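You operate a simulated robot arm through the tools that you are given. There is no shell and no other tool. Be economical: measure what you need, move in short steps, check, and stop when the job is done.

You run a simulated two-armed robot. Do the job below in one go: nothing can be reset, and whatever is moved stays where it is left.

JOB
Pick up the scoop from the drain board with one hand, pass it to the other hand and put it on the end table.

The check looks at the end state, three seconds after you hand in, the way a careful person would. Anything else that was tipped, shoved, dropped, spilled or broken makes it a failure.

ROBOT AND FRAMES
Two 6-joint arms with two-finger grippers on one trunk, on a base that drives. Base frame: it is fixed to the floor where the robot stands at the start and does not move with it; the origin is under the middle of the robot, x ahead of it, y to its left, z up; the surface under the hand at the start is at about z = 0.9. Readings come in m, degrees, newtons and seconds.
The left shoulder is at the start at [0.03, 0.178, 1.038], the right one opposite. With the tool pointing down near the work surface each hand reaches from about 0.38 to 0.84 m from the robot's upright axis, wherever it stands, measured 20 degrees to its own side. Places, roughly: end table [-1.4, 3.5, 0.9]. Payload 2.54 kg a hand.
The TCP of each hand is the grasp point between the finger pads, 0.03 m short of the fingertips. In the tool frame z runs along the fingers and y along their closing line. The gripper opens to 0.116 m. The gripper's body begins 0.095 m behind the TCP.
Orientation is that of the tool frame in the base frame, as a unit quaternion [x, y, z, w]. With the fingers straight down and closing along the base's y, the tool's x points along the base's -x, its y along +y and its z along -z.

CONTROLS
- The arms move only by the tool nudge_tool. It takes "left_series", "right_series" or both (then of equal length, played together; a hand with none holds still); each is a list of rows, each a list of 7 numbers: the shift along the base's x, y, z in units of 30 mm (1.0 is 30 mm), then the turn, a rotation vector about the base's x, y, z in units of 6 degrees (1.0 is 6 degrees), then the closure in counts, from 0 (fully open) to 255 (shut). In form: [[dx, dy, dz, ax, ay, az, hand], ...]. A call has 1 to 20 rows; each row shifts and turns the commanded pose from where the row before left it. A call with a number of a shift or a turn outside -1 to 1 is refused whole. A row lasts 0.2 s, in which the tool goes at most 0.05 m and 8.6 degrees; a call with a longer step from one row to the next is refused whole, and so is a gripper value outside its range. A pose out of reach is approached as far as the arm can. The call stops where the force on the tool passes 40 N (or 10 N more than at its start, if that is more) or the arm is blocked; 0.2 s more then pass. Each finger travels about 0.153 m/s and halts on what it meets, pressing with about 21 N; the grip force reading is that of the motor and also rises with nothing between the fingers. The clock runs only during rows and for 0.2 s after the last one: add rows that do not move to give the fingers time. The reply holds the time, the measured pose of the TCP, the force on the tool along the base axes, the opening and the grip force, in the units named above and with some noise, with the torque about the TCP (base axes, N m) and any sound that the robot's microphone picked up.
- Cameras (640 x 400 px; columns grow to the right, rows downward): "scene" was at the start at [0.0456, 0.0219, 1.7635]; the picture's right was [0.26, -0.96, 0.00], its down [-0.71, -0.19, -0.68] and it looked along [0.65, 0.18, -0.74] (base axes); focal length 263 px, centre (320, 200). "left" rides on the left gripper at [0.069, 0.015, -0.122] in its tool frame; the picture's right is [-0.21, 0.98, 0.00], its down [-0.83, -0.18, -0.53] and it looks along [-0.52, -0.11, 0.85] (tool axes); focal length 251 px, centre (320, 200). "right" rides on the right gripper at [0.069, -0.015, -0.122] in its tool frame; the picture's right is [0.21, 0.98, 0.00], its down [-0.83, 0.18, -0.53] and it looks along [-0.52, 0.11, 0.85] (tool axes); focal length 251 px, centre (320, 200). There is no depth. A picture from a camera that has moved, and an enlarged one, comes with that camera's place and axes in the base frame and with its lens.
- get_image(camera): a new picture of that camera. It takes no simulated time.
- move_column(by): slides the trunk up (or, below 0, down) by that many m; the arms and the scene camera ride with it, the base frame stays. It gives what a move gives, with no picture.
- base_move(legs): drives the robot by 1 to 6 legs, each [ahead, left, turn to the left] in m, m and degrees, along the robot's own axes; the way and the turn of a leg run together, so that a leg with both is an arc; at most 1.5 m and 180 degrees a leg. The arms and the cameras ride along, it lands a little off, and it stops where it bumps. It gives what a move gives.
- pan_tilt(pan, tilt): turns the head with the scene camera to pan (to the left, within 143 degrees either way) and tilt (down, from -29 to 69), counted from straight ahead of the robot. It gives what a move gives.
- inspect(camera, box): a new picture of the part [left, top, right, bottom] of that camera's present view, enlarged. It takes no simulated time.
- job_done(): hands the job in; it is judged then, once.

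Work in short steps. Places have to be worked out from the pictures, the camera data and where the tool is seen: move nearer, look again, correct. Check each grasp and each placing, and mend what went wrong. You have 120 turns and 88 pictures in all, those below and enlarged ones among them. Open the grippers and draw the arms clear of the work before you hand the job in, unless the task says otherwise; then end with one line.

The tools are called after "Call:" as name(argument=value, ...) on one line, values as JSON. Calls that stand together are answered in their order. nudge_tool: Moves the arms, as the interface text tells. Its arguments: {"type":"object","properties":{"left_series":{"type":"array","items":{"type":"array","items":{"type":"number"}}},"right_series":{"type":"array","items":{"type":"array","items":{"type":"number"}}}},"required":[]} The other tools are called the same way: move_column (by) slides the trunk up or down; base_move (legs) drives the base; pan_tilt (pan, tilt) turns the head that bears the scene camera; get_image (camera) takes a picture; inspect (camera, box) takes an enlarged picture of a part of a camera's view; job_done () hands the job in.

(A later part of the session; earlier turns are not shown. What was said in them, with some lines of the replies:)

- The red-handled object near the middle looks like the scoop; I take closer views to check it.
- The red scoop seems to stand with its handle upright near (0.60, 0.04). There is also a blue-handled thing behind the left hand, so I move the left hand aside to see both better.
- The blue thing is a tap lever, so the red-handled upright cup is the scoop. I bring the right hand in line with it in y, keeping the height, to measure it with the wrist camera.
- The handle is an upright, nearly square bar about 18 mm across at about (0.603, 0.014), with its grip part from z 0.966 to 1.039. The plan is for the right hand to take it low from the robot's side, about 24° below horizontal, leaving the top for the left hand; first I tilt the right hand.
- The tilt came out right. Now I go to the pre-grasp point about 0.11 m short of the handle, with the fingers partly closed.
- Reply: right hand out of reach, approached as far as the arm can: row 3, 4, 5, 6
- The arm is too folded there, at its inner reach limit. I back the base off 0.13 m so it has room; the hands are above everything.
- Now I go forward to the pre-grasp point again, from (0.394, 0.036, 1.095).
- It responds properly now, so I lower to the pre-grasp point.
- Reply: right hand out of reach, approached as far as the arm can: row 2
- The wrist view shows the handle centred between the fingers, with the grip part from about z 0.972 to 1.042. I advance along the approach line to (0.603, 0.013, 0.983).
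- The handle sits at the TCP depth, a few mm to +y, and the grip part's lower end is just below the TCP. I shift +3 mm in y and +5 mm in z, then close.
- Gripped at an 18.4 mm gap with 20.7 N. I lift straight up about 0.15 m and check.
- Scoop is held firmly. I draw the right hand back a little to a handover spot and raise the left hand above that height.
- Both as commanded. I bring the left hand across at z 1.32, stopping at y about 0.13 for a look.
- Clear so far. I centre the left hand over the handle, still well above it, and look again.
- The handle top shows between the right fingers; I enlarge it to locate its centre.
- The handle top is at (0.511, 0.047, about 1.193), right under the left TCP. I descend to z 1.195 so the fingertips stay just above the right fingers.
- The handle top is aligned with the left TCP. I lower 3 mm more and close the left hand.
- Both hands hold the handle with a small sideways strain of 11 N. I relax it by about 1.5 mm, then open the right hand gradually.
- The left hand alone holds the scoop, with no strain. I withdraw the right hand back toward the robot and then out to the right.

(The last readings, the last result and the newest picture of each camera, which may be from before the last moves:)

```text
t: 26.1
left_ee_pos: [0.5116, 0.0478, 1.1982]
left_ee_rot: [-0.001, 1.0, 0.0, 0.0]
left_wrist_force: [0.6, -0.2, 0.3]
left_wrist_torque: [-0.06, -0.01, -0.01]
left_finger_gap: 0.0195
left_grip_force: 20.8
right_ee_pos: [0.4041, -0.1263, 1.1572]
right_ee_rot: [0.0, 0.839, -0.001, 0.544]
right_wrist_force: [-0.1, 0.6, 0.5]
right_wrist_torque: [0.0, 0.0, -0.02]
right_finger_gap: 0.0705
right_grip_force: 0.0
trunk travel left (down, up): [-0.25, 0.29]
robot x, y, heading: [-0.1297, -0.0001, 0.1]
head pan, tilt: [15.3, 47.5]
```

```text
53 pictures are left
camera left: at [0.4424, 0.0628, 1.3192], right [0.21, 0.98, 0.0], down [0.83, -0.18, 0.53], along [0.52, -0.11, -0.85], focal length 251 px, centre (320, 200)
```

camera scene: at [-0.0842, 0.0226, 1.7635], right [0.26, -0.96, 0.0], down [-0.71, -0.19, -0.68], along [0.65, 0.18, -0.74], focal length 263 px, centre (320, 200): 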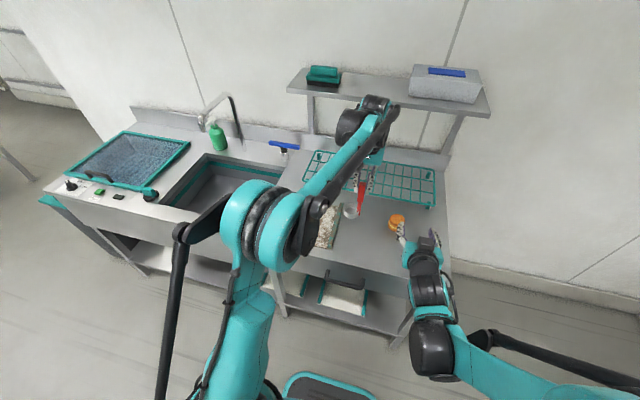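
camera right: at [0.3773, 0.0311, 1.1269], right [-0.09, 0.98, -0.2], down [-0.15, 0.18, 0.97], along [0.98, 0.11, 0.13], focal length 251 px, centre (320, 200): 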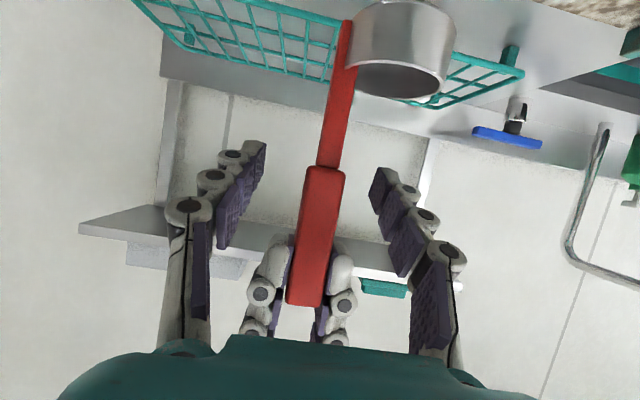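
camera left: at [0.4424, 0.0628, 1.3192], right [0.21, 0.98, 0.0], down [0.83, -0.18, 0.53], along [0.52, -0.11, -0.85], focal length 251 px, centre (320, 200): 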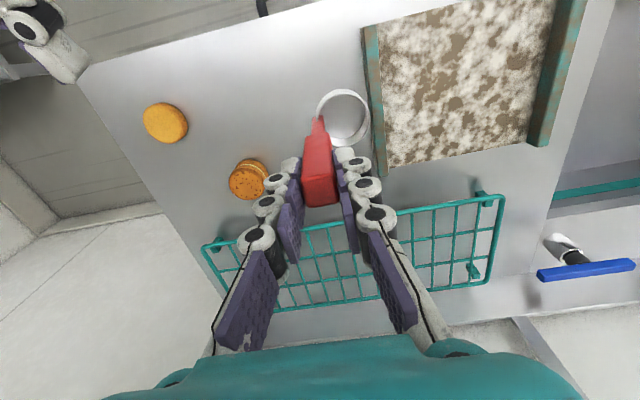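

Handover is done. I straighten the right hand and draw the left hand with the scoop nearer to the robot, then look around for the way to the end table.

Call:
nudge_tool(right_series=[[0, 0, 0.3, 0, 1, 0, 100], [0, 0, 0.3, 0, 1, 0, 100], [0, 0, 0.3, 0, 1, 0, 100], [0, 0, 0.3, 0, 1, 0, 100], [0, 0, 0.3, 0, 1, 0, 100], [0, 0, 0, 0, 1, 0, 100], [-0.3, 0, 0, 0, 1, 0, 100], [-0.3, 0, 0, 0, 1, 0, 100], [-0.3, 0, 0, 0, 1, 0, 100], [-0.3, 0, 0, 0, 1, 0, 100], [-0.3, 0, 0, 0, 1, 0, 100], [-0.3, 0, 0, 0, 0, 0, 100]], left_series=[[-0.2, 0.2, 0, 0, 0, 0, 255], [-0.4, 0.4, 0, 0, 0, 0, 255], [-0.5, 0.5, 0, 0, 0, 0, 255], [-0.5, 0.5, 0, 0, 0, 0, 255], [-0.5, 0.5, 0, 0, 0, 0, 255], [-0.5, 0.5, 0, 0, 0, 0, 255], [-0.5, 0.5, 0, 0, 0, 0, 255], [-0.5, 0.5, 0, 0, 0, 0, 255], [-0.4, 0.4, 0, 0, 0, 0, 255], [-0.2, 0.2, 0, 0, 0, 0, 255], [0, 0, 0, 0, 0, 0, 255], [0, 0, 0, 0, 0, 0, 255]])

Call:
pan_tilt(pan=95, tilt=25)

Call:
get_image(camera="scene")

Call:
pan_tilt(pan=140, tilt=35)

Call:
get_image(camera="scene")

```text
t: 28.7
left_ee_pos: [0.3864, 0.1725, 1.1984]
left_ee_rot: [0.0, 1.0, 0.0, 0.001]
left_wrist_force: [-0.7, 0.6, -0.8]
left_wrist_torque: [-0.04, -0.04, 0.0]
left_finger_gap: 0.0192
left_grip_force: 20.7
right_ee_pos: [0.3493, -0.127, 1.2035]
right_ee_rot: [0.0, 1.0, 0.0, -0.001]
right_wrist_force: [-0.5, 0.4, -0.3]
right_wrist_torque: [-0.02, -0.04, 0.0]
right_finger_gap: 0.0705
right_grip_force: 0.0
trunk travel left (down, up): [-0.25, 0.29]
robot x, y, heading: [-0.1298, 0.0007, -0.2]
head pan, tilt: [15.3, 47.5]
```

```text
t: 30.2
left_ee_pos: [0.3882, 0.1721, 1.1954]
left_ee_rot: [0.0, 1.0, 0.0, 0.001]
left_wrist_force: [0.3, 0.0, 0.2]
left_wrist_torque: [-0.02, 0.02, 0.02]
left_finger_gap: 0.0194
left_grip_force: 21.0
right_ee_pos: [0.3504, -0.127, 1.2033]
right_ee_rot: [0.0, 1.0, 0.0, -0.001]
right_wrist_force: [0.2, 0.4, 0.2]
right_wrist_torque: [0.01, -0.03, 0.01]
right_finger_gap: 0.0706
right_grip_force: 0.1
trunk travel left (down, up): [-0.25, 0.29]
robot x, y, heading: [-0.1301, -0.0002, -0.0]
head pan, tilt: [95.0, 25.0]
```

```text
52 pictures are left
camera scene: at [-0.1688, 0.0928, 1.7976], right [1.0, 0.09, 0.0], down [0.04, -0.42, -0.91], along [-0.08, 0.9, -0.42], focal length 263 px, centre (320, 200)
```

scene: 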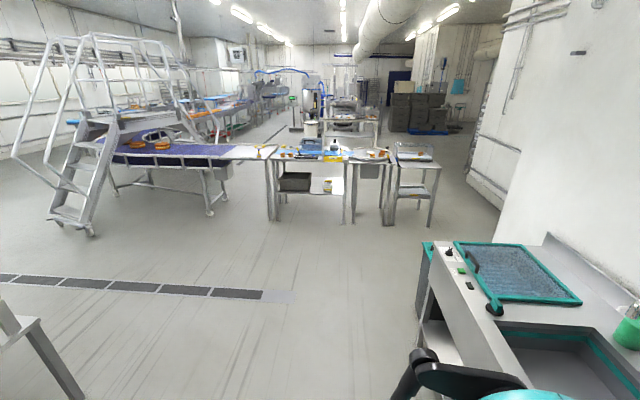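

```text
t: 31.3
left_ee_pos: [0.3873, 0.1728, 1.1961]
left_ee_rot: [0.0, 1.0, 0.0, 0.0]
left_wrist_force: [-0.8, -0.2, 0.9]
left_wrist_torque: [-0.01, -0.02, 0.04]
left_finger_gap: 0.0192
left_grip_force: 20.7
right_ee_pos: [0.3503, -0.1279, 1.2028]
right_ee_rot: [0.0, 1.0, 0.0, -0.001]
right_wrist_force: [0.8, 1.2, -0.2]
right_wrist_torque: [-0.03, 0.04, 0.01]
right_finger_gap: 0.0706
right_grip_force: 0.1
trunk travel left (down, up): [-0.25, 0.29]
robot x, y, heading: [-0.1291, -0.0022, -0.1]
head pan, tilt: [140.0, 35.0]
```

```text
51 pictures are left
camera scene: at [-0.2282, 0.0577, 1.7818], right [0.64, 0.77, 0.0], down [0.44, -0.37, -0.82], along [-0.63, 0.53, -0.57], focal length 263 px, centre (320, 200)
```

scene: 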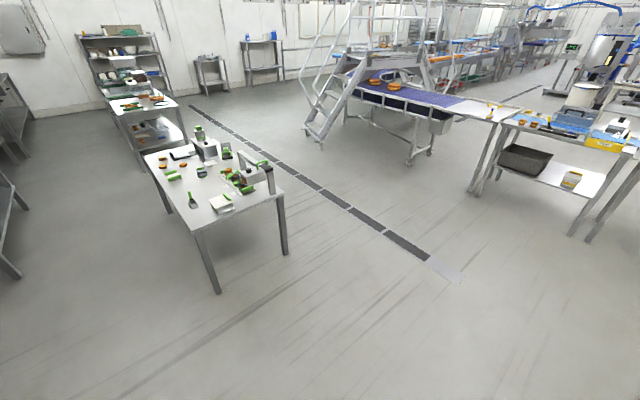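

The end table at (-1.4, 3.5) projects onto the light plate at the end of the purple conveyor; I enlarge that area.

Call:
inspect(camera="scene", box=[400, 60, 640, 210])

Call:
pan_tilt(pan=110, tilt=20)

Call:
inspect(camera="scene", box=[240, 80, 480, 230])

```text
2.67 times, centred on (520, 135) of scene
camera zoom: at [-0.2282, 0.0577, 1.7818], right [0.64, 0.77, 0.0], down [0.44, -0.37, -0.82], along [-0.63, 0.53, -0.57], focal length 700 px, centre (-213, 373)
```

zoom: 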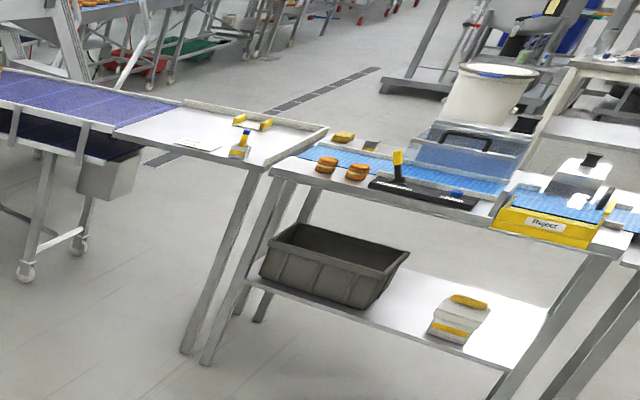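

```text
t: 32.3
left_ee_pos: [0.3878, 0.1724, 1.1977]
left_ee_rot: [0.001, 1.0, -0.001, 0.0]
left_wrist_force: [-0.5, -0.2, 0.6]
left_wrist_torque: [0.01, 0.0, 0.0]
left_finger_gap: 0.0194
left_grip_force: 21.0
right_ee_pos: [0.3502, -0.1278, 1.2032]
right_ee_rot: [0.001, 1.0, 0.0, 0.0]
right_wrist_force: [-1.5, -0.5, -0.1]
right_wrist_torque: [-0.02, -0.01, 0.01]
right_finger_gap: 0.0705
right_grip_force: 0.0
trunk travel left (down, up): [-0.25, 0.29]
robot x, y, heading: [-0.1308, 0.0024, -0.1]
head pan, tilt: [110.0, 20.0]
```

```text
2.67 times, centred on (360, 155) of scene
camera zoom: at [-0.1928, 0.0885, 1.8056], right [0.94, 0.34, 0.0], down [0.12, -0.32, -0.94], along [-0.32, 0.88, -0.34], focal length 700 px, centre (213, 320)
```

zoom: 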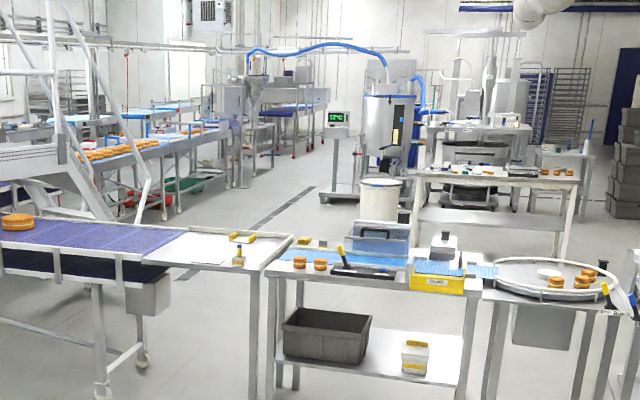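

The end table spans about x −1.7…−1.1, y 3.2…3.9, with a bottle, a sheet and a yellow item on it; a free spot is near (−1.45, 3.5). I drive back, turn left, and go part of the way, keeping clear of the tool table at x < −1.7.

Call:
base_move(legs=[[-0.57, 0, 0], [0, 0, 90], [1.4, 0, 0]])

Call:
pan_tilt(pan=10, tilt=30)

Call:
get_image(camera="scene")

```text
t: 45.9
left_ee_pos: [-0.8939, 1.897, 1.1963]
left_ee_rot: [0.711, -0.703, 0.0, 0.001]
left_wrist_force: [0.1, -0.1, 0.1]
left_wrist_torque: [0.0, -0.04, 0.01]
left_finger_gap: 0.0193
left_grip_force: 20.6
right_ee_pos: [-0.5953, 1.8612, 1.2026]
right_ee_rot: [0.712, -0.702, 0.001, 0.001]
right_wrist_force: [0.2, -0.5, 0.2]
right_wrist_torque: [-0.01, -0.04, 0.01]
right_finger_gap: 0.0707
right_grip_force: 0.2
trunk travel left (down, up): [-0.25, 0.29]
robot x, y, heading: [-0.715, 1.3827, 90.9]
head pan, tilt: [110.0, 20.0]
```

```text
t: 47.6
left_ee_pos: [-0.8942, 1.8957, 1.1967]
left_ee_rot: [0.711, -0.703, -0.001, 0.0]
left_wrist_force: [-0.3, -0.6, -0.7]
left_wrist_torque: [0.0, 0.01, 0.0]
left_finger_gap: 0.0193
left_grip_force: 21.0
right_ee_pos: [-0.5949, 1.8619, 1.2026]
right_ee_rot: [0.711, -0.703, 0.0, 0.001]
right_wrist_force: [0.2, -0.3, -1.2]
right_wrist_torque: [-0.01, -0.01, 0.01]
right_finger_gap: 0.0705
right_grip_force: 0.1
trunk travel left (down, up): [-0.25, 0.29]
robot x, y, heading: [-0.719, 1.3794, 90.6]
head pan, tilt: [10.0, 30.0]
```

```text
48 pictures are left
camera scene: at [-0.7345, 1.4406, 1.7896], right [0.98, 0.19, 0.0], down [0.09, -0.49, -0.87], along [-0.16, 0.85, -0.5], focal length 263 px, centre (320, 200)
```

scene: 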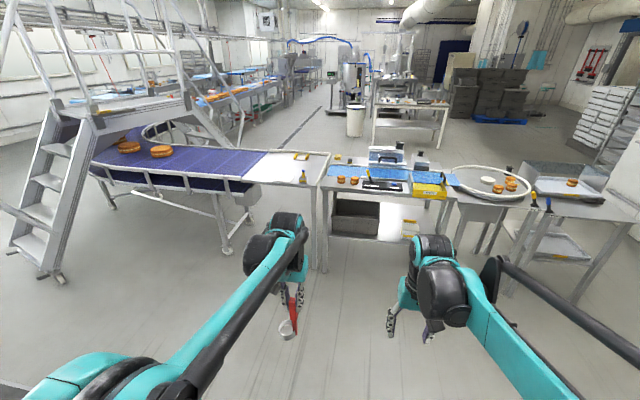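

The scoop is still held and the way is free. I drive on to stand in front of the end table, still short of it.

Call:
base_move(legs=[[0.95, 0, 0], [0, 0.62, 0]])

Call:
pan_tilt(pan=0, tilt=42)

Call:
get_image(camera="scene")

```text
t: 55.6
left_ee_pos: [-1.5232, 2.8295, 1.1966]
left_ee_rot: [-0.706, 0.708, -0.001, 0.0]
left_wrist_force: [-1.0, 0.0, 1.2]
left_wrist_torque: [-0.01, -0.06, -0.01]
left_finger_gap: 0.0195
left_grip_force: 20.6
right_ee_pos: [-1.2242, 2.7918, 1.203]
right_ee_rot: [-0.706, 0.708, -0.001, 0.0]
right_wrist_force: [-0.2, 0.2, -0.1]
right_wrist_torque: [0.03, 0.0, 0.04]
right_finger_gap: 0.0704
right_grip_force: 0.1
trunk travel left (down, up): [-0.25, 0.29]
robot x, y, heading: [-1.3505, 2.3106, 90.0]
head pan, tilt: [10.0, 30.0]
```

```text
t: 56.3
left_ee_pos: [-1.5232, 2.8305, 1.1953]
left_ee_rot: [-0.707, 0.707, 0.0, 0.0]
left_wrist_force: [0.6, 0.5, 0.5]
left_wrist_torque: [-0.02, 0.0, 0.02]
left_finger_gap: 0.0194
left_grip_force: 20.4
right_ee_pos: [-1.2241, 2.7914, 1.2029]
right_ee_rot: [-0.706, 0.708, -0.001, -0.001]
right_wrist_force: [-0.5, -0.2, -0.3]
right_wrist_torque: [0.02, -0.02, -0.01]
right_finger_gap: 0.0707
right_grip_force: 0.1
trunk travel left (down, up): [-0.25, 0.29]
robot x, y, heading: [-1.354, 2.3106, 90.1]
head pan, tilt: [0.0, 42.0]
```

```text
47 pictures are left
camera scene: at [-1.3529, 2.3669, 1.7713], right [1.0, 0.0, 0.0], down [0.0, -0.67, -0.74], along [0.0, 0.74, -0.67], focal length 263 px, centre (320, 200)
```

scene: 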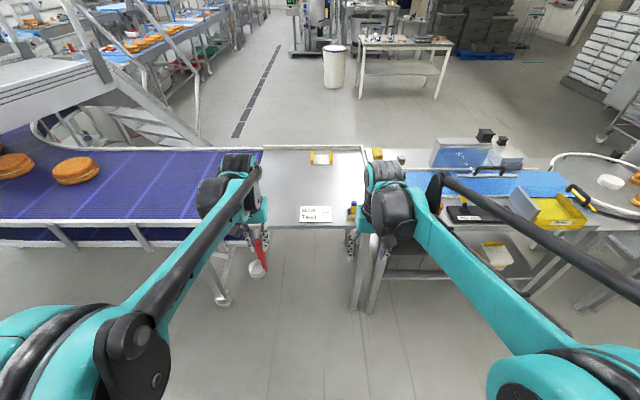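

I enlarge the end table and the card on it.

Call:
inspect(camera="scene", box=[240, 130, 400, 240])

```text
3.64 times, centred on (320, 185) of scene
camera zoom: at [-1.3529, 2.3669, 1.7713], right [1.0, 0.0, 0.0], down [0.0, -0.67, -0.74], along [0.0, 0.74, -0.67], focal length 955 px, centre (320, 254)
```

zoom: 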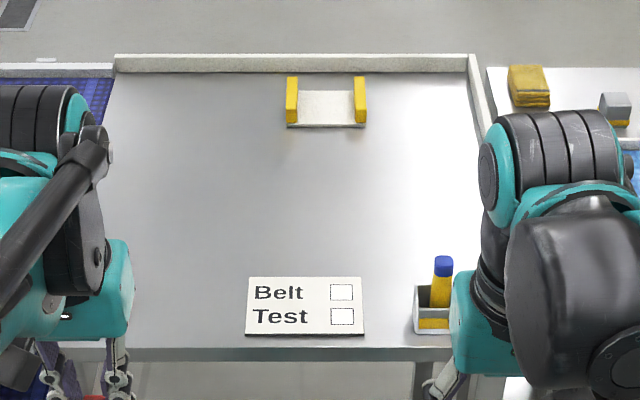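

The table is clear between the card (y < 3.28) and the yellow holder (y > 3.6). I'll place the scoop near (−1.45, 3.45), so I drive ahead 0.42 m; the hands are well above everything there.

Call:
base_move(legs=[[0.42, 0, 0]])

Call:
nudge_tool(left_series=[[0.3, 0.4, 0, 0, 0, 0, 255], [0.4, 0.6, 0, 0, 0, 0, 255], [0.4, 0.8, 0, 0, 0, 0, 255], [0.4, 0.8, 0, 0, 0, 0, 255], [0.4, 0.8, 0, 0, 0, 0, 255], [0.3, 0.8, 0, 0, 0, 0, 255], [0.2, 0.8, 0, 0, 0, 0, 255], [0, 0.4, 0, 0, 0, 0, 255], [0, 0, 0, 0, 0, 0, 255]])

Call:
get_image(camera="left")

Call:
get_image(camera="scene")

```text
t: 58.9
left_ee_pos: [-1.521, 3.2408, 1.196]
left_ee_rot: [-0.705, 0.709, 0.0, 0.0]
left_wrist_force: [0.3, 0.7, 0.3]
left_wrist_torque: [-0.03, -0.04, -0.01]
left_finger_gap: 0.0195
left_grip_force: 21.1
right_ee_pos: [-1.2221, 3.2018, 1.2026]
right_ee_rot: [-0.706, 0.708, -0.001, 0.0]
right_wrist_force: [0.3, 0.6, 0.5]
right_wrist_torque: [-0.01, 0.03, -0.01]
right_finger_gap: 0.0705
right_grip_force: 0.1
trunk travel left (down, up): [-0.25, 0.29]
robot x, y, heading: [-1.3534, 2.7206, 89.8]
head pan, tilt: [0.0, 42.0]
```

```text
t: 60.9
left_ee_pos: [-1.4489, 3.4031, 1.196]
left_ee_rot: [-0.706, 0.708, 0.0, 0.0]
left_wrist_force: [-0.1, -0.2, 0.2]
left_wrist_torque: [0.0, 0.02, -0.04]
left_finger_gap: 0.0193
left_grip_force: 21.2
right_ee_pos: [-1.221, 3.2011, 1.2035]
right_ee_rot: [-0.706, 0.708, -0.001, -0.001]
right_wrist_force: [0.0, -0.2, 0.1]
right_wrist_torque: [0.0, 0.01, 0.01]
right_finger_gap: 0.0704
right_grip_force: 0.1
trunk travel left (down, up): [-0.25, 0.29]
robot x, y, heading: [-1.3516, 2.7253, 89.6]
head pan, tilt: [0.0, 42.0]
```

```text
45 pictures are left
camera left: at [-1.465, 3.3336, 1.3166], right [-0.98, 0.22, 0.0], down [0.18, 0.82, 0.53], along [0.12, 0.52, -0.85], focal length 251 px, centre (320, 200)
```

left: 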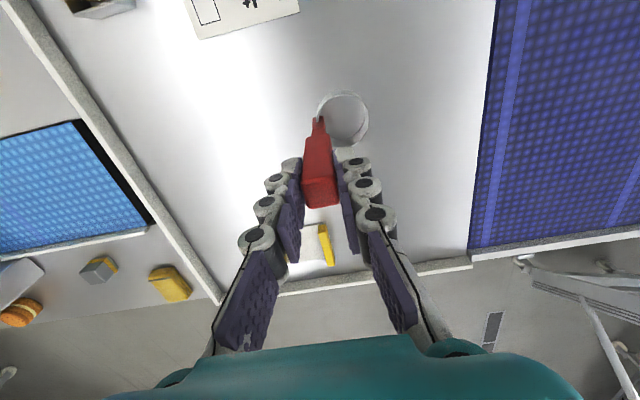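

```text
44 pictures are left
camera scene: at [-1.3517, 2.7769, 1.7713], right [1.0, 0.0, 0.0], down [0.0, -0.67, -0.74], along [0.0, 0.74, -0.67], focal length 263 px, centre (320, 200)
```

scene: 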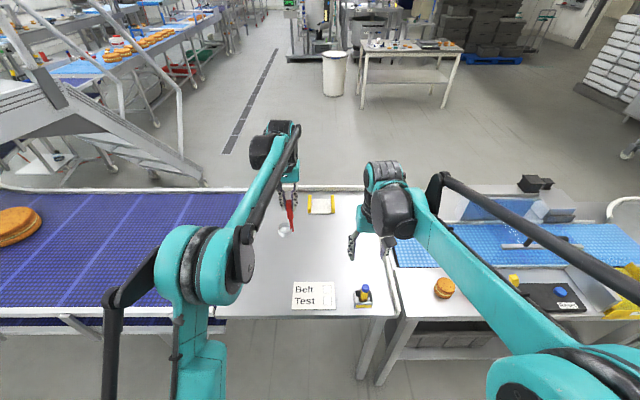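

The spot is clear: card edge at y≈3.30, holder at y≈3.64, belt edge at x≈−1.75. I move 4 cm further in and lower to about 2 cm above the expected contact (left z ≈ 1.045).

Call:
nudge_tool(left_series=[[0, 0.6, -0.4, 0, 0, 0, 255], [0, 0.6, -0.6, 0, 0, 0, 255], [0, 0.2, -0.8, 0, 0, 0, 255], [0, 0, -0.8, 0, 0, 0, 255], [0, 0, -0.8, 0, 0, 0, 255], [0, 0, -0.6, 0, 0, 0, 255], [0, 0, -0.3, 0, 0, 0, 255], [0, 0, 0, 0, 0, 0, 255]])

Call:
get_image(camera="left")

Call:
inspect(camera="scene", box=[220, 150, 380, 270])

```text
t: 62.7
left_ee_pos: [-1.4473, 3.4427, 1.0673]
left_ee_rot: [-0.706, 0.708, 0.0, 0.0]
left_wrist_force: [-0.6, -0.1, 0.4]
left_wrist_torque: [-0.02, 0.0, -0.03]
left_finger_gap: 0.0195
left_grip_force: 20.9
right_ee_pos: [-1.2209, 3.2017, 1.2032]
right_ee_rot: [-0.706, 0.708, 0.0, -0.001]
right_wrist_force: [-0.4, 0.0, 0.8]
right_wrist_torque: [0.04, 0.03, 0.02]
right_finger_gap: 0.0704
right_grip_force: 0.0
trunk travel left (down, up): [-0.25, 0.29]
robot x, y, heading: [-1.3525, 2.72, 89.5]
head pan, tilt: [0.0, 42.0]
```

```text
43 pictures are left
camera left: at [-1.4646, 3.3739, 1.1888], right [-0.98, 0.22, 0.0], down [0.18, 0.83, 0.53], along [0.12, 0.52, -0.85], focal length 251 px, centre (320, 200)
```

left: 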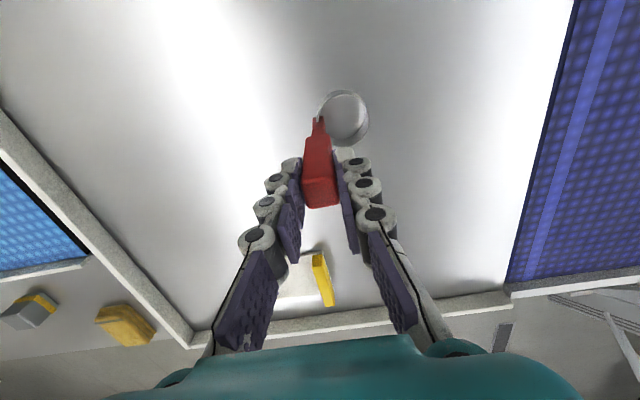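

```text
3.33 times, centred on (300, 210) of scene
camera zoom: at [-1.3518, 2.777, 1.7713], right [1.0, 0.0, 0.0], down [0.0, -0.67, -0.74], along [0.0, 0.74, -0.67], focal length 876 px, centre (387, 167)
```

zoom: 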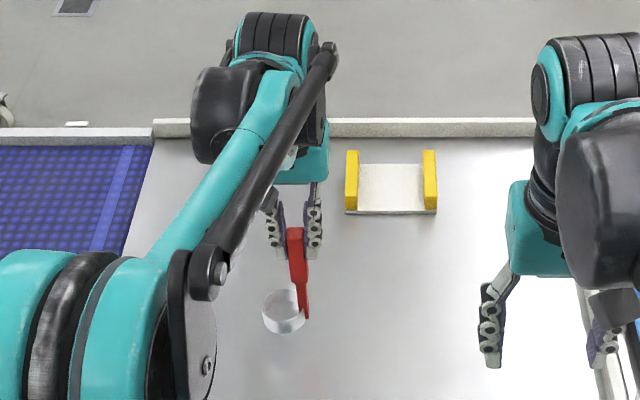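

Still no contact; the scoop hangs upright just above the surface. I lower in small steps watching the force.

Call:
nudge_tool(left_series=[[0, 0, -0.15, 0, 0, 0, 255], [0, 0, -0.15, 0, 0, 0, 255], [0, 0, -0.15, 0, 0, 0, 255], [0, 0, 0, 0, 0, 0, 255]])

Call:
nudge_tool(left_series=[[0, 0, -0.08, 0, 0, 0, 255], [0, 0, -0.08, 0, 0, 0, 255], [0, 0, 0, 0, 0, 0, 255]])

```text
t: 63.7
left_ee_pos: [-1.4498, 3.4451, 1.0536]
left_ee_rot: [-0.706, 0.709, 0.0, 0.001]
left_wrist_force: [0.4, 0.6, 0.2]
left_wrist_torque: [0.02, 0.01, 0.0]
left_finger_gap: 0.0193
left_grip_force: 21.2
right_ee_pos: [-1.2206, 3.2015, 1.2041]
right_ee_rot: [-0.706, 0.709, -0.001, 0.0]
right_wrist_force: [0.4, 0.6, 0.5]
right_wrist_torque: [0.01, 0.02, 0.0]
right_finger_gap: 0.0703
right_grip_force: 0.1
trunk travel left (down, up): [-0.25, 0.29]
robot x, y, heading: [-1.3497, 2.7207, 89.9]
head pan, tilt: [0.0, 42.0]
```

```text
t: 64.5
left_ee_pos: [-1.4484, 3.4432, 1.0504]
left_ee_rot: [-0.706, 0.708, 0.0, 0.0]
left_wrist_force: [-0.1, -0.4, -0.4]
left_wrist_torque: [0.02, 0.01, -0.02]
left_finger_gap: 0.0198
left_grip_force: 21.1
right_ee_pos: [-1.2204, 3.2018, 1.2028]
right_ee_rot: [-0.706, 0.708, 0.0, -0.001]
right_wrist_force: [0.5, -0.1, -0.6]
right_wrist_torque: [-0.01, 0.01, 0.02]
right_finger_gap: 0.0703
right_grip_force: 0.1
trunk travel left (down, up): [-0.25, 0.29]
robot x, y, heading: [-1.3472, 2.7211, 89.8]
head pan, tilt: [0.0, 42.0]
```

No contact yet; I keep going in 2 mm steps.

Call:
nudge_tool(left_series=[[0, 0, -0.07, 0, 0, 0, 255], [0, 0, -0.07, 0, 0, 0, 255], [0, 0, 0, 0, 0, 0, 255]])

Call:
inspect(camera="scene", box=[260, 190, 340, 250])

```text
t: 65.3
left_ee_pos: [-1.4486, 3.4432, 1.046]
left_ee_rot: [-0.706, 0.708, 0.0, 0.0]
left_wrist_force: [-0.7, -0.4, 0.2]
left_wrist_torque: [0.0, 0.0, 0.02]
left_finger_gap: 0.0198
left_grip_force: 21.0
right_ee_pos: [-1.2213, 3.2016, 1.2042]
right_ee_rot: [-0.706, 0.709, 0.0, -0.001]
right_wrist_force: [0.9, -0.2, 0.0]
right_wrist_torque: [0.01, 0.0, -0.01]
right_finger_gap: 0.0704
right_grip_force: 0.0
trunk travel left (down, up): [-0.25, 0.29]
robot x, y, heading: [-1.3503, 2.7225, 89.5]
head pan, tilt: [0.0, 42.0]
```

```text
6.67 times, centred on (300, 220) of scene
camera zoom: at [-1.3518, 2.777, 1.7713], right [1.0, 0.0, 0.0], down [0.0, -0.67, -0.74], along [0.0, 0.74, -0.67], focal length 1751 px, centre (453, 67)
```

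zoom: 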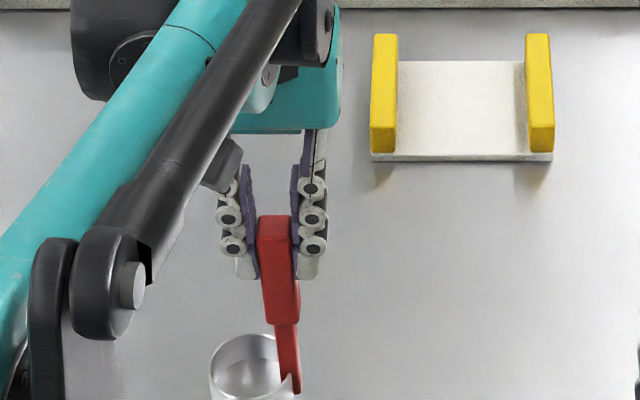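

Call:
nudge_tool(left_series=[[0, 0, -0.06, 0, 0, 0, 255], [0, 0, -0.06, 0, 0, 0, 255], [0, 0, 0, 0, 0, 0, 255]])

Call:
inspect(camera="scene", box=[250, 210, 330, 270])

```text
t: 66.1
left_ee_pos: [-1.4476, 3.4445, 1.0412]
left_ee_rot: [-0.706, 0.708, 0.0, 0.0]
left_wrist_force: [0.0, 0.1, 0.2]
left_wrist_torque: [0.01, 0.02, -0.03]
left_finger_gap: 0.0195
left_grip_force: 21.6
right_ee_pos: [-1.2212, 3.202, 1.203]
right_ee_rot: [-0.706, 0.708, -0.002, 0.0]
right_wrist_force: [0.3, 0.1, -0.3]
right_wrist_torque: [0.03, 0.03, -0.01]
right_finger_gap: 0.0705
right_grip_force: 0.0
trunk travel left (down, up): [-0.25, 0.29]
robot x, y, heading: [-1.3506, 2.722, 89.7]
head pan, tilt: [0.0, 42.0]
```

```text
6.67 times, centred on (290, 240) of scene
camera zoom: at [-1.3518, 2.777, 1.7713], right [1.0, 0.0, 0.0], down [0.0, -0.67, -0.74], along [0.0, 0.74, -0.67], focal length 1751 px, centre (520, -67)
```

zoom: 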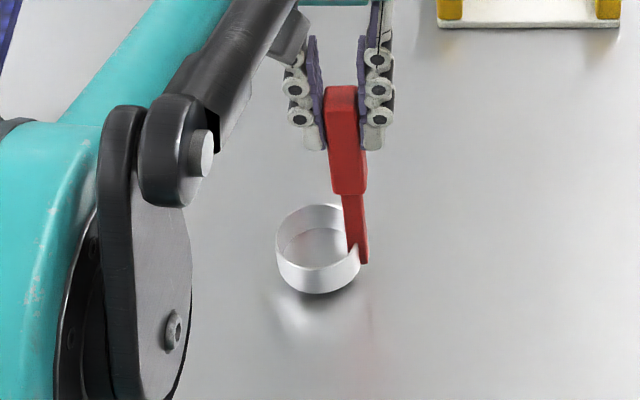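

The reflection suggests a small gap remains; I go on in 2 mm steps.

Call:
nudge_tool(left_series=[[0, 0, -0.06, 0, 0, 0, 255], [0, 0, -0.06, 0, 0, 0, 255], [0, 0, 0, 0, 0, 0, 255]])

Call:
nudge_tool(left_series=[[0, 0, -0.06, 0, 0, 0, 255], [0, 0, -0.06, 0, 0, 0, 255], [0, 0, 0, 0, 0, 0, 255]])

Call:
inspect(camera="scene", box=[250, 210, 330, 270])

```text
t: 66.9
left_ee_pos: [-1.4483, 3.4437, 1.037]
left_ee_rot: [-0.706, 0.709, -0.001, 0.0]
left_wrist_force: [0.4, -0.2, 0.5]
left_wrist_torque: [0.01, -0.01, -0.01]
left_finger_gap: 0.0195
left_grip_force: 21.2
right_ee_pos: [-1.2224, 3.2011, 1.2034]
right_ee_rot: [-0.706, 0.708, -0.001, -0.001]
right_wrist_force: [-0.1, -0.4, -0.2]
right_wrist_torque: [0.0, 0.03, -0.01]
right_finger_gap: 0.0703
right_grip_force: 0.0
trunk travel left (down, up): [-0.25, 0.29]
robot x, y, heading: [-1.35, 2.7259, 89.9]
head pan, tilt: [0.0, 42.0]
```

```text
t: 67.7
left_ee_pos: [-1.449, 3.4432, 1.0336]
left_ee_rot: [-0.706, 0.708, 0.0, -0.001]
left_wrist_force: [0.0, 0.5, -0.1]
left_wrist_torque: [0.05, 0.03, -0.01]
left_finger_gap: 0.0196
left_grip_force: 21.2
right_ee_pos: [-1.222, 3.2011, 1.2029]
right_ee_rot: [-0.706, 0.708, 0.0, -0.001]
right_wrist_force: [0.1, 0.1, 0.6]
right_wrist_torque: [0.0, -0.02, -0.01]
right_finger_gap: 0.0703
right_grip_force: 0.0
trunk travel left (down, up): [-0.25, 0.29]
robot x, y, heading: [-1.3557, 2.7219, 89.8]
head pan, tilt: [0.0, 42.0]
```

```text
6.67 times, centred on (290, 240) of scene
camera zoom: at [-1.3517, 2.777, 1.7713], right [1.0, 0.0, 0.0], down [0.0, -0.67, -0.74], along [0.0, 0.74, -0.67], focal length 1751 px, centre (520, -67)
```

zoom: 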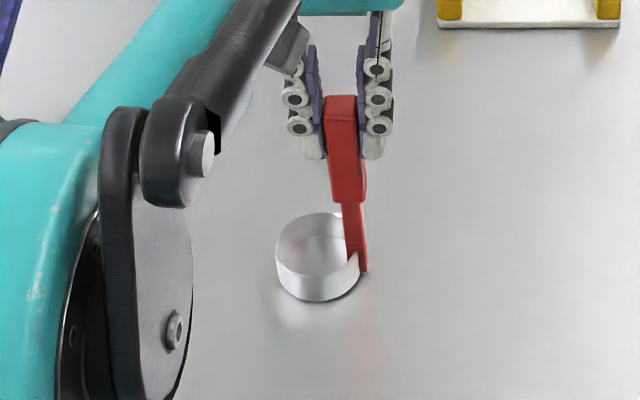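

Very close now, still no force; I continue in about 1.5 mm steps.

Call:
nudge_tool(left_series=[[0, 0, -0.05, 0, 0, 0, 255], [0, 0, 0, 0, 0, 0, 255]])

Call:
nudge_tool(left_series=[[0, 0, -0.05, 0, 0, 0, 255], [0, 0, 0, 0, 0, 0, 255]])

Call:
nudge_tool(left_series=[[0, 0, -0.05, 0, 0, 0, 255], [0, 0, 0, 0, 0, 0, 255]])

```text
t: 68.3
left_ee_pos: [-1.4478, 3.4441, 1.0347]
left_ee_rot: [-0.705, 0.709, 0.0, 0.0]
left_wrist_force: [2.8, -1.5, 6.5]
left_wrist_torque: [-0.18, -0.04, 0.04]
left_finger_gap: 0.0194
left_grip_force: 20.9
right_ee_pos: [-1.2218, 3.2006, 1.2032]
right_ee_rot: [-0.706, 0.708, 0.0, -0.001]
right_wrist_force: [0.3, -0.3, -1.1]
right_wrist_torque: [0.03, -0.03, 0.04]
right_finger_gap: 0.0704
right_grip_force: 0.0
trunk travel left (down, up): [-0.25, 0.29]
robot x, y, heading: [-1.3516, 2.7208, 89.9]
head pan, tilt: [0.0, 42.0]
```

```text
t: 68.9
left_ee_pos: [-1.4475, 3.4438, 1.0328]
left_ee_rot: [-0.705, 0.709, 0.0, 0.001]
left_wrist_force: [5.8, 1.9, 16.2]
left_wrist_torque: [0.1, -0.17, 0.0]
left_finger_gap: 0.0193
left_grip_force: 21.1
right_ee_pos: [-1.2189, 3.1997, 1.2034]
right_ee_rot: [-0.705, 0.709, 0.0, 0.0]
right_wrist_force: [-0.7, 0.7, 0.0]
right_wrist_torque: [-0.02, 0.01, 0.0]
right_finger_gap: 0.0704
right_grip_force: 0.2
trunk travel left (down, up): [-0.25, 0.29]
robot x, y, heading: [-1.3484, 2.7208, 89.9]
head pan, tilt: [0.0, 42.0]
```

```text
t: 69.5
left_ee_pos: [-1.4482, 3.4429, 1.0314]
left_ee_rot: [-0.705, 0.709, 0.001, 0.001]
left_wrist_force: [6.9, 1.2, 16.3]
left_wrist_torque: [0.05, -0.2, 0.0]
left_finger_gap: 0.0193
left_grip_force: 21.2
right_ee_pos: [-1.2203, 3.1994, 1.2032]
right_ee_rot: [-0.706, 0.708, 0.001, 0.0]
right_wrist_force: [0.6, -0.8, 0.0]
right_wrist_torque: [0.03, 0.02, -0.03]
right_finger_gap: 0.0704
right_grip_force: 0.0
trunk travel left (down, up): [-0.25, 0.29]
robot x, y, heading: [-1.3501, 2.7257, 89.7]
head pan, tilt: [0.0, 42.0]
```

Contact: 16 N upward, so the scoop is down. I ease up about 2 mm to relieve the load, then open gradually.

Call:
nudge_tool(left_series=[[0, 0, 0.07, 0, 0, 0, 255], [0, 0, 0, 0, 0, 0, 255], [0, 0, 0, 0, 0, 0, 255]])

Call:
inspect(camera="scene", box=[250, 210, 330, 270])

```text
t: 70.3
left_ee_pos: [-1.4512, 3.4446, 1.0318]
left_ee_rot: [-0.706, 0.708, 0.0, 0.0]
left_wrist_force: [0.7, 0.0, -0.6]
left_wrist_torque: [0.01, -0.02, -0.01]
left_finger_gap: 0.0195
left_grip_force: 21.1
right_ee_pos: [-1.2203, 3.2015, 1.2019]
right_ee_rot: [-0.706, 0.708, 0.0, -0.001]
right_wrist_force: [-0.6, -0.5, -0.7]
right_wrist_torque: [-0.02, 0.02, 0.01]
right_finger_gap: 0.0707
right_grip_force: 0.1
trunk travel left (down, up): [-0.25, 0.29]
robot x, y, heading: [-1.3488, 2.7191, 89.9]
head pan, tilt: [0.0, 42.0]
```

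```text
6.67 times, centred on (290, 240) of scene
camera zoom: at [-1.352, 2.777, 1.7712], right [1.0, 0.0, 0.0], down [0.0, -0.67, -0.74], along [0.0, 0.74, -0.67], focal length 1751 px, centre (520, -67)
```

zoom: 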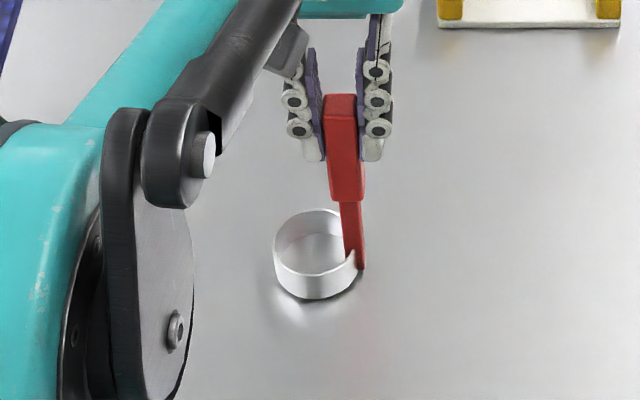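

The load is relieved and the scoop stands almost on the surface. I lower 0.9 mm and release slowly.

Call:
nudge_tool(left_series=[[0, 0, -0.03, 0, 0, 0, 255], [0, 0, 0, 0, 0, 0, 212], [0, 0, 0, 0, 0, 0, 207], [0, 0, 0, 0, 0, 0, 202], [0, 0, 0, 0, 0, 0, 197], [0, 0, 0, 0, 0, 0, 190], [0, 0, 0, 0, 0, 0, 180], [0, 0, 0, 0, 0, 0, 165], [0, 0, 0, 0, 0, 0, 150]])

Call:
inspect(camera="scene", box=[250, 210, 330, 270])

Call:
get_image(camera="left")

```text
t: 72.3
left_ee_pos: [-1.4491, 3.445, 1.0301]
left_ee_rot: [-0.706, 0.708, 0.0, 0.0]
left_wrist_force: [-0.4, -0.3, 0.2]
left_wrist_torque: [0.04, 0.01, -0.02]
left_finger_gap: 0.0478
left_grip_force: 0.1
right_ee_pos: [-1.2201, 3.2007, 1.2033]
right_ee_rot: [-0.706, 0.708, -0.001, -0.001]
right_wrist_force: [-0.1, 0.6, 0.2]
right_wrist_torque: [0.0, 0.02, 0.01]
right_finger_gap: 0.0704
right_grip_force: 0.0
trunk travel left (down, up): [-0.25, 0.29]
robot x, y, heading: [-1.3494, 2.7214, 89.7]
head pan, tilt: [0.0, 42.0]
```

```text
6.67 times, centred on (290, 240) of scene
camera zoom: at [-1.3518, 2.7768, 1.7713], right [1.0, 0.0, 0.0], down [0.0, -0.67, -0.74], along [0.0, 0.74, -0.67], focal length 1751 px, centre (520, -67)
```

zoom: 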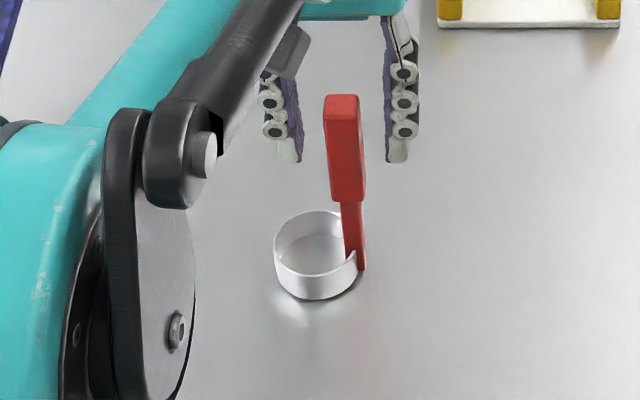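

```text
36 pictures are left
camera left: at [-1.4649, 3.3747, 1.1514], right [-0.98, 0.22, 0.0], down [0.18, 0.82, 0.53], along [0.12, 0.52, -0.85], focal length 251 px, centre (320, 200)
```

left: 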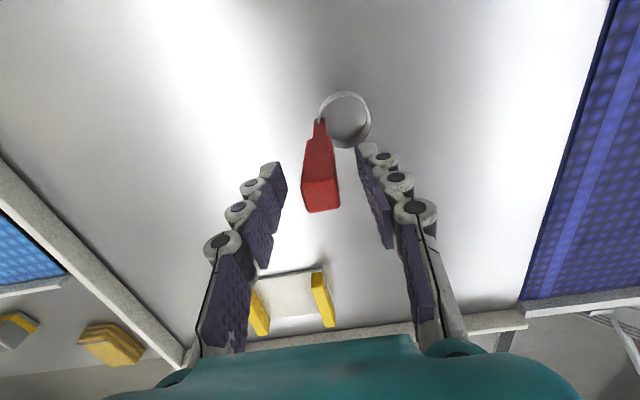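

The scoop stands upright, free of the fingers. I raise the left hand straight up and open both hands fully.

Call:
nudge_tool(left_series=[[0, 0, 0.4, 0, 0, 0, 150], [0, 0, 0.8, 0, 0, 0, 150], [0, 0, 0.9, 0, 0, 0, 150], [0, 0, 0.9, 0, 0, 0, 100], [0, 0, 0.9, 0, 0, 0, 0], [0, 0, 0.9, 0, 0, 0, 0], [0, 0, 0.9, 0, 0, 0, 0], [0, 0, 0.9, 0, 0, 0, 0], [0, 0, 0, 0, 0, 0, 0]], right_series=[[0, 0, 0, 0, 0, 0, 0], [0, 0, 0, 0, 0, 0, 0], [0, 0, 0, 0, 0, 0, 0], [0, 0, 0, 0, 0, 0, 0], [0, 0, 0, 0, 0, 0, 0], [0, 0, 0, 0, 0, 0, 0], [0, 0, 0, 0, 0, 0, 0], [0, 0, 0, 0, 0, 0, 0], [0, 0, 0, 0, 0, 0, 0]])

Call:
base_move(legs=[[-0.45, 0, 0]])

Call:
get_image(camera="scene")

```text
t: 74.3
left_ee_pos: [-1.4495, 3.4425, 1.229]
left_ee_rot: [-0.705, 0.709, 0.0, 0.0]
left_wrist_force: [1.0, 0.3, -0.1]
left_wrist_torque: [-0.03, 0.02, -0.01]
left_finger_gap: 0.1161
left_grip_force: 0.1
right_ee_pos: [-1.2212, 3.2008, 1.2028]
right_ee_rot: [-0.706, 0.709, -0.001, -0.001]
right_wrist_force: [-0.2, 0.0, 0.1]
right_wrist_torque: [-0.02, 0.01, 0.0]
right_finger_gap: 0.1161
right_grip_force: 0.1
trunk travel left (down, up): [-0.25, 0.29]
robot x, y, heading: [-1.3499, 2.7182, 90.0]
head pan, tilt: [0.0, 42.0]
```

```text
t: 77.0
left_ee_pos: [-1.4535, 2.9853, 1.2302]
left_ee_rot: [0.707, -0.707, 0.0, 0.001]
left_wrist_force: [-0.1, -0.1, 0.7]
left_wrist_torque: [0.04, -0.03, -0.03]
left_finger_gap: 0.1157
left_grip_force: 0.0
right_ee_pos: [-1.225, 2.7454, 1.2038]
right_ee_rot: [0.707, -0.707, 0.001, 0.001]
right_wrist_force: [-0.3, -0.1, -0.3]
right_wrist_torque: [0.02, 0.02, -0.01]
right_finger_gap: 0.1159
right_grip_force: 0.1
trunk travel left (down, up): [-0.25, 0.29]
robot x, y, heading: [-1.3514, 2.266, 90.1]
head pan, tilt: [0.0, 42.0]
```

```text
35 pictures are left
camera scene: at [-1.3528, 2.3207, 1.7713], right [1.0, 0.0, 0.0], down [0.0, -0.67, -0.74], along [0.0, 0.74, -0.67], focal length 263 px, centre (320, 200)
```

scene: 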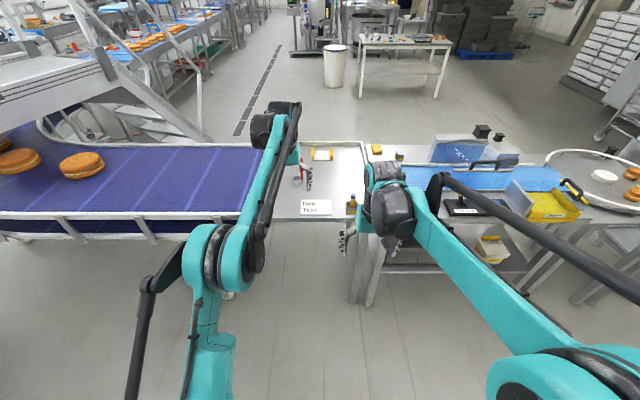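

I check the table once more up close.

Call:
inspect(camera="scene", box=[260, 130, 400, 230])

```text
4.00 times, centred on (330, 180) of scene
camera zoom: at [-1.3528, 2.3207, 1.7713], right [1.0, 0.0, 0.0], down [0.0, -0.67, -0.74], along [0.0, 0.74, -0.67], focal length 1051 px, centre (280, 280)
```

zoom: 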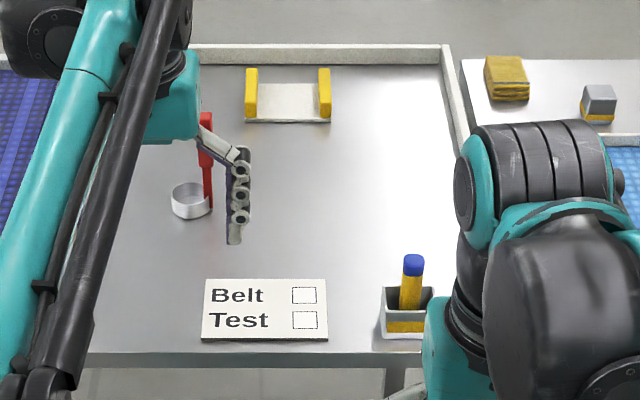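

The scoop stands upright on the end table, the other items look undisturbed, and both hands are open and clear, so I hand in.

Call:
job_done()

```text
The job is handed in.
```

The right hand picked the scoop up from the drain board and passed it to the left hand, which set it upright on the end table; nothing else looked disturbed, and both hands are open and clear.
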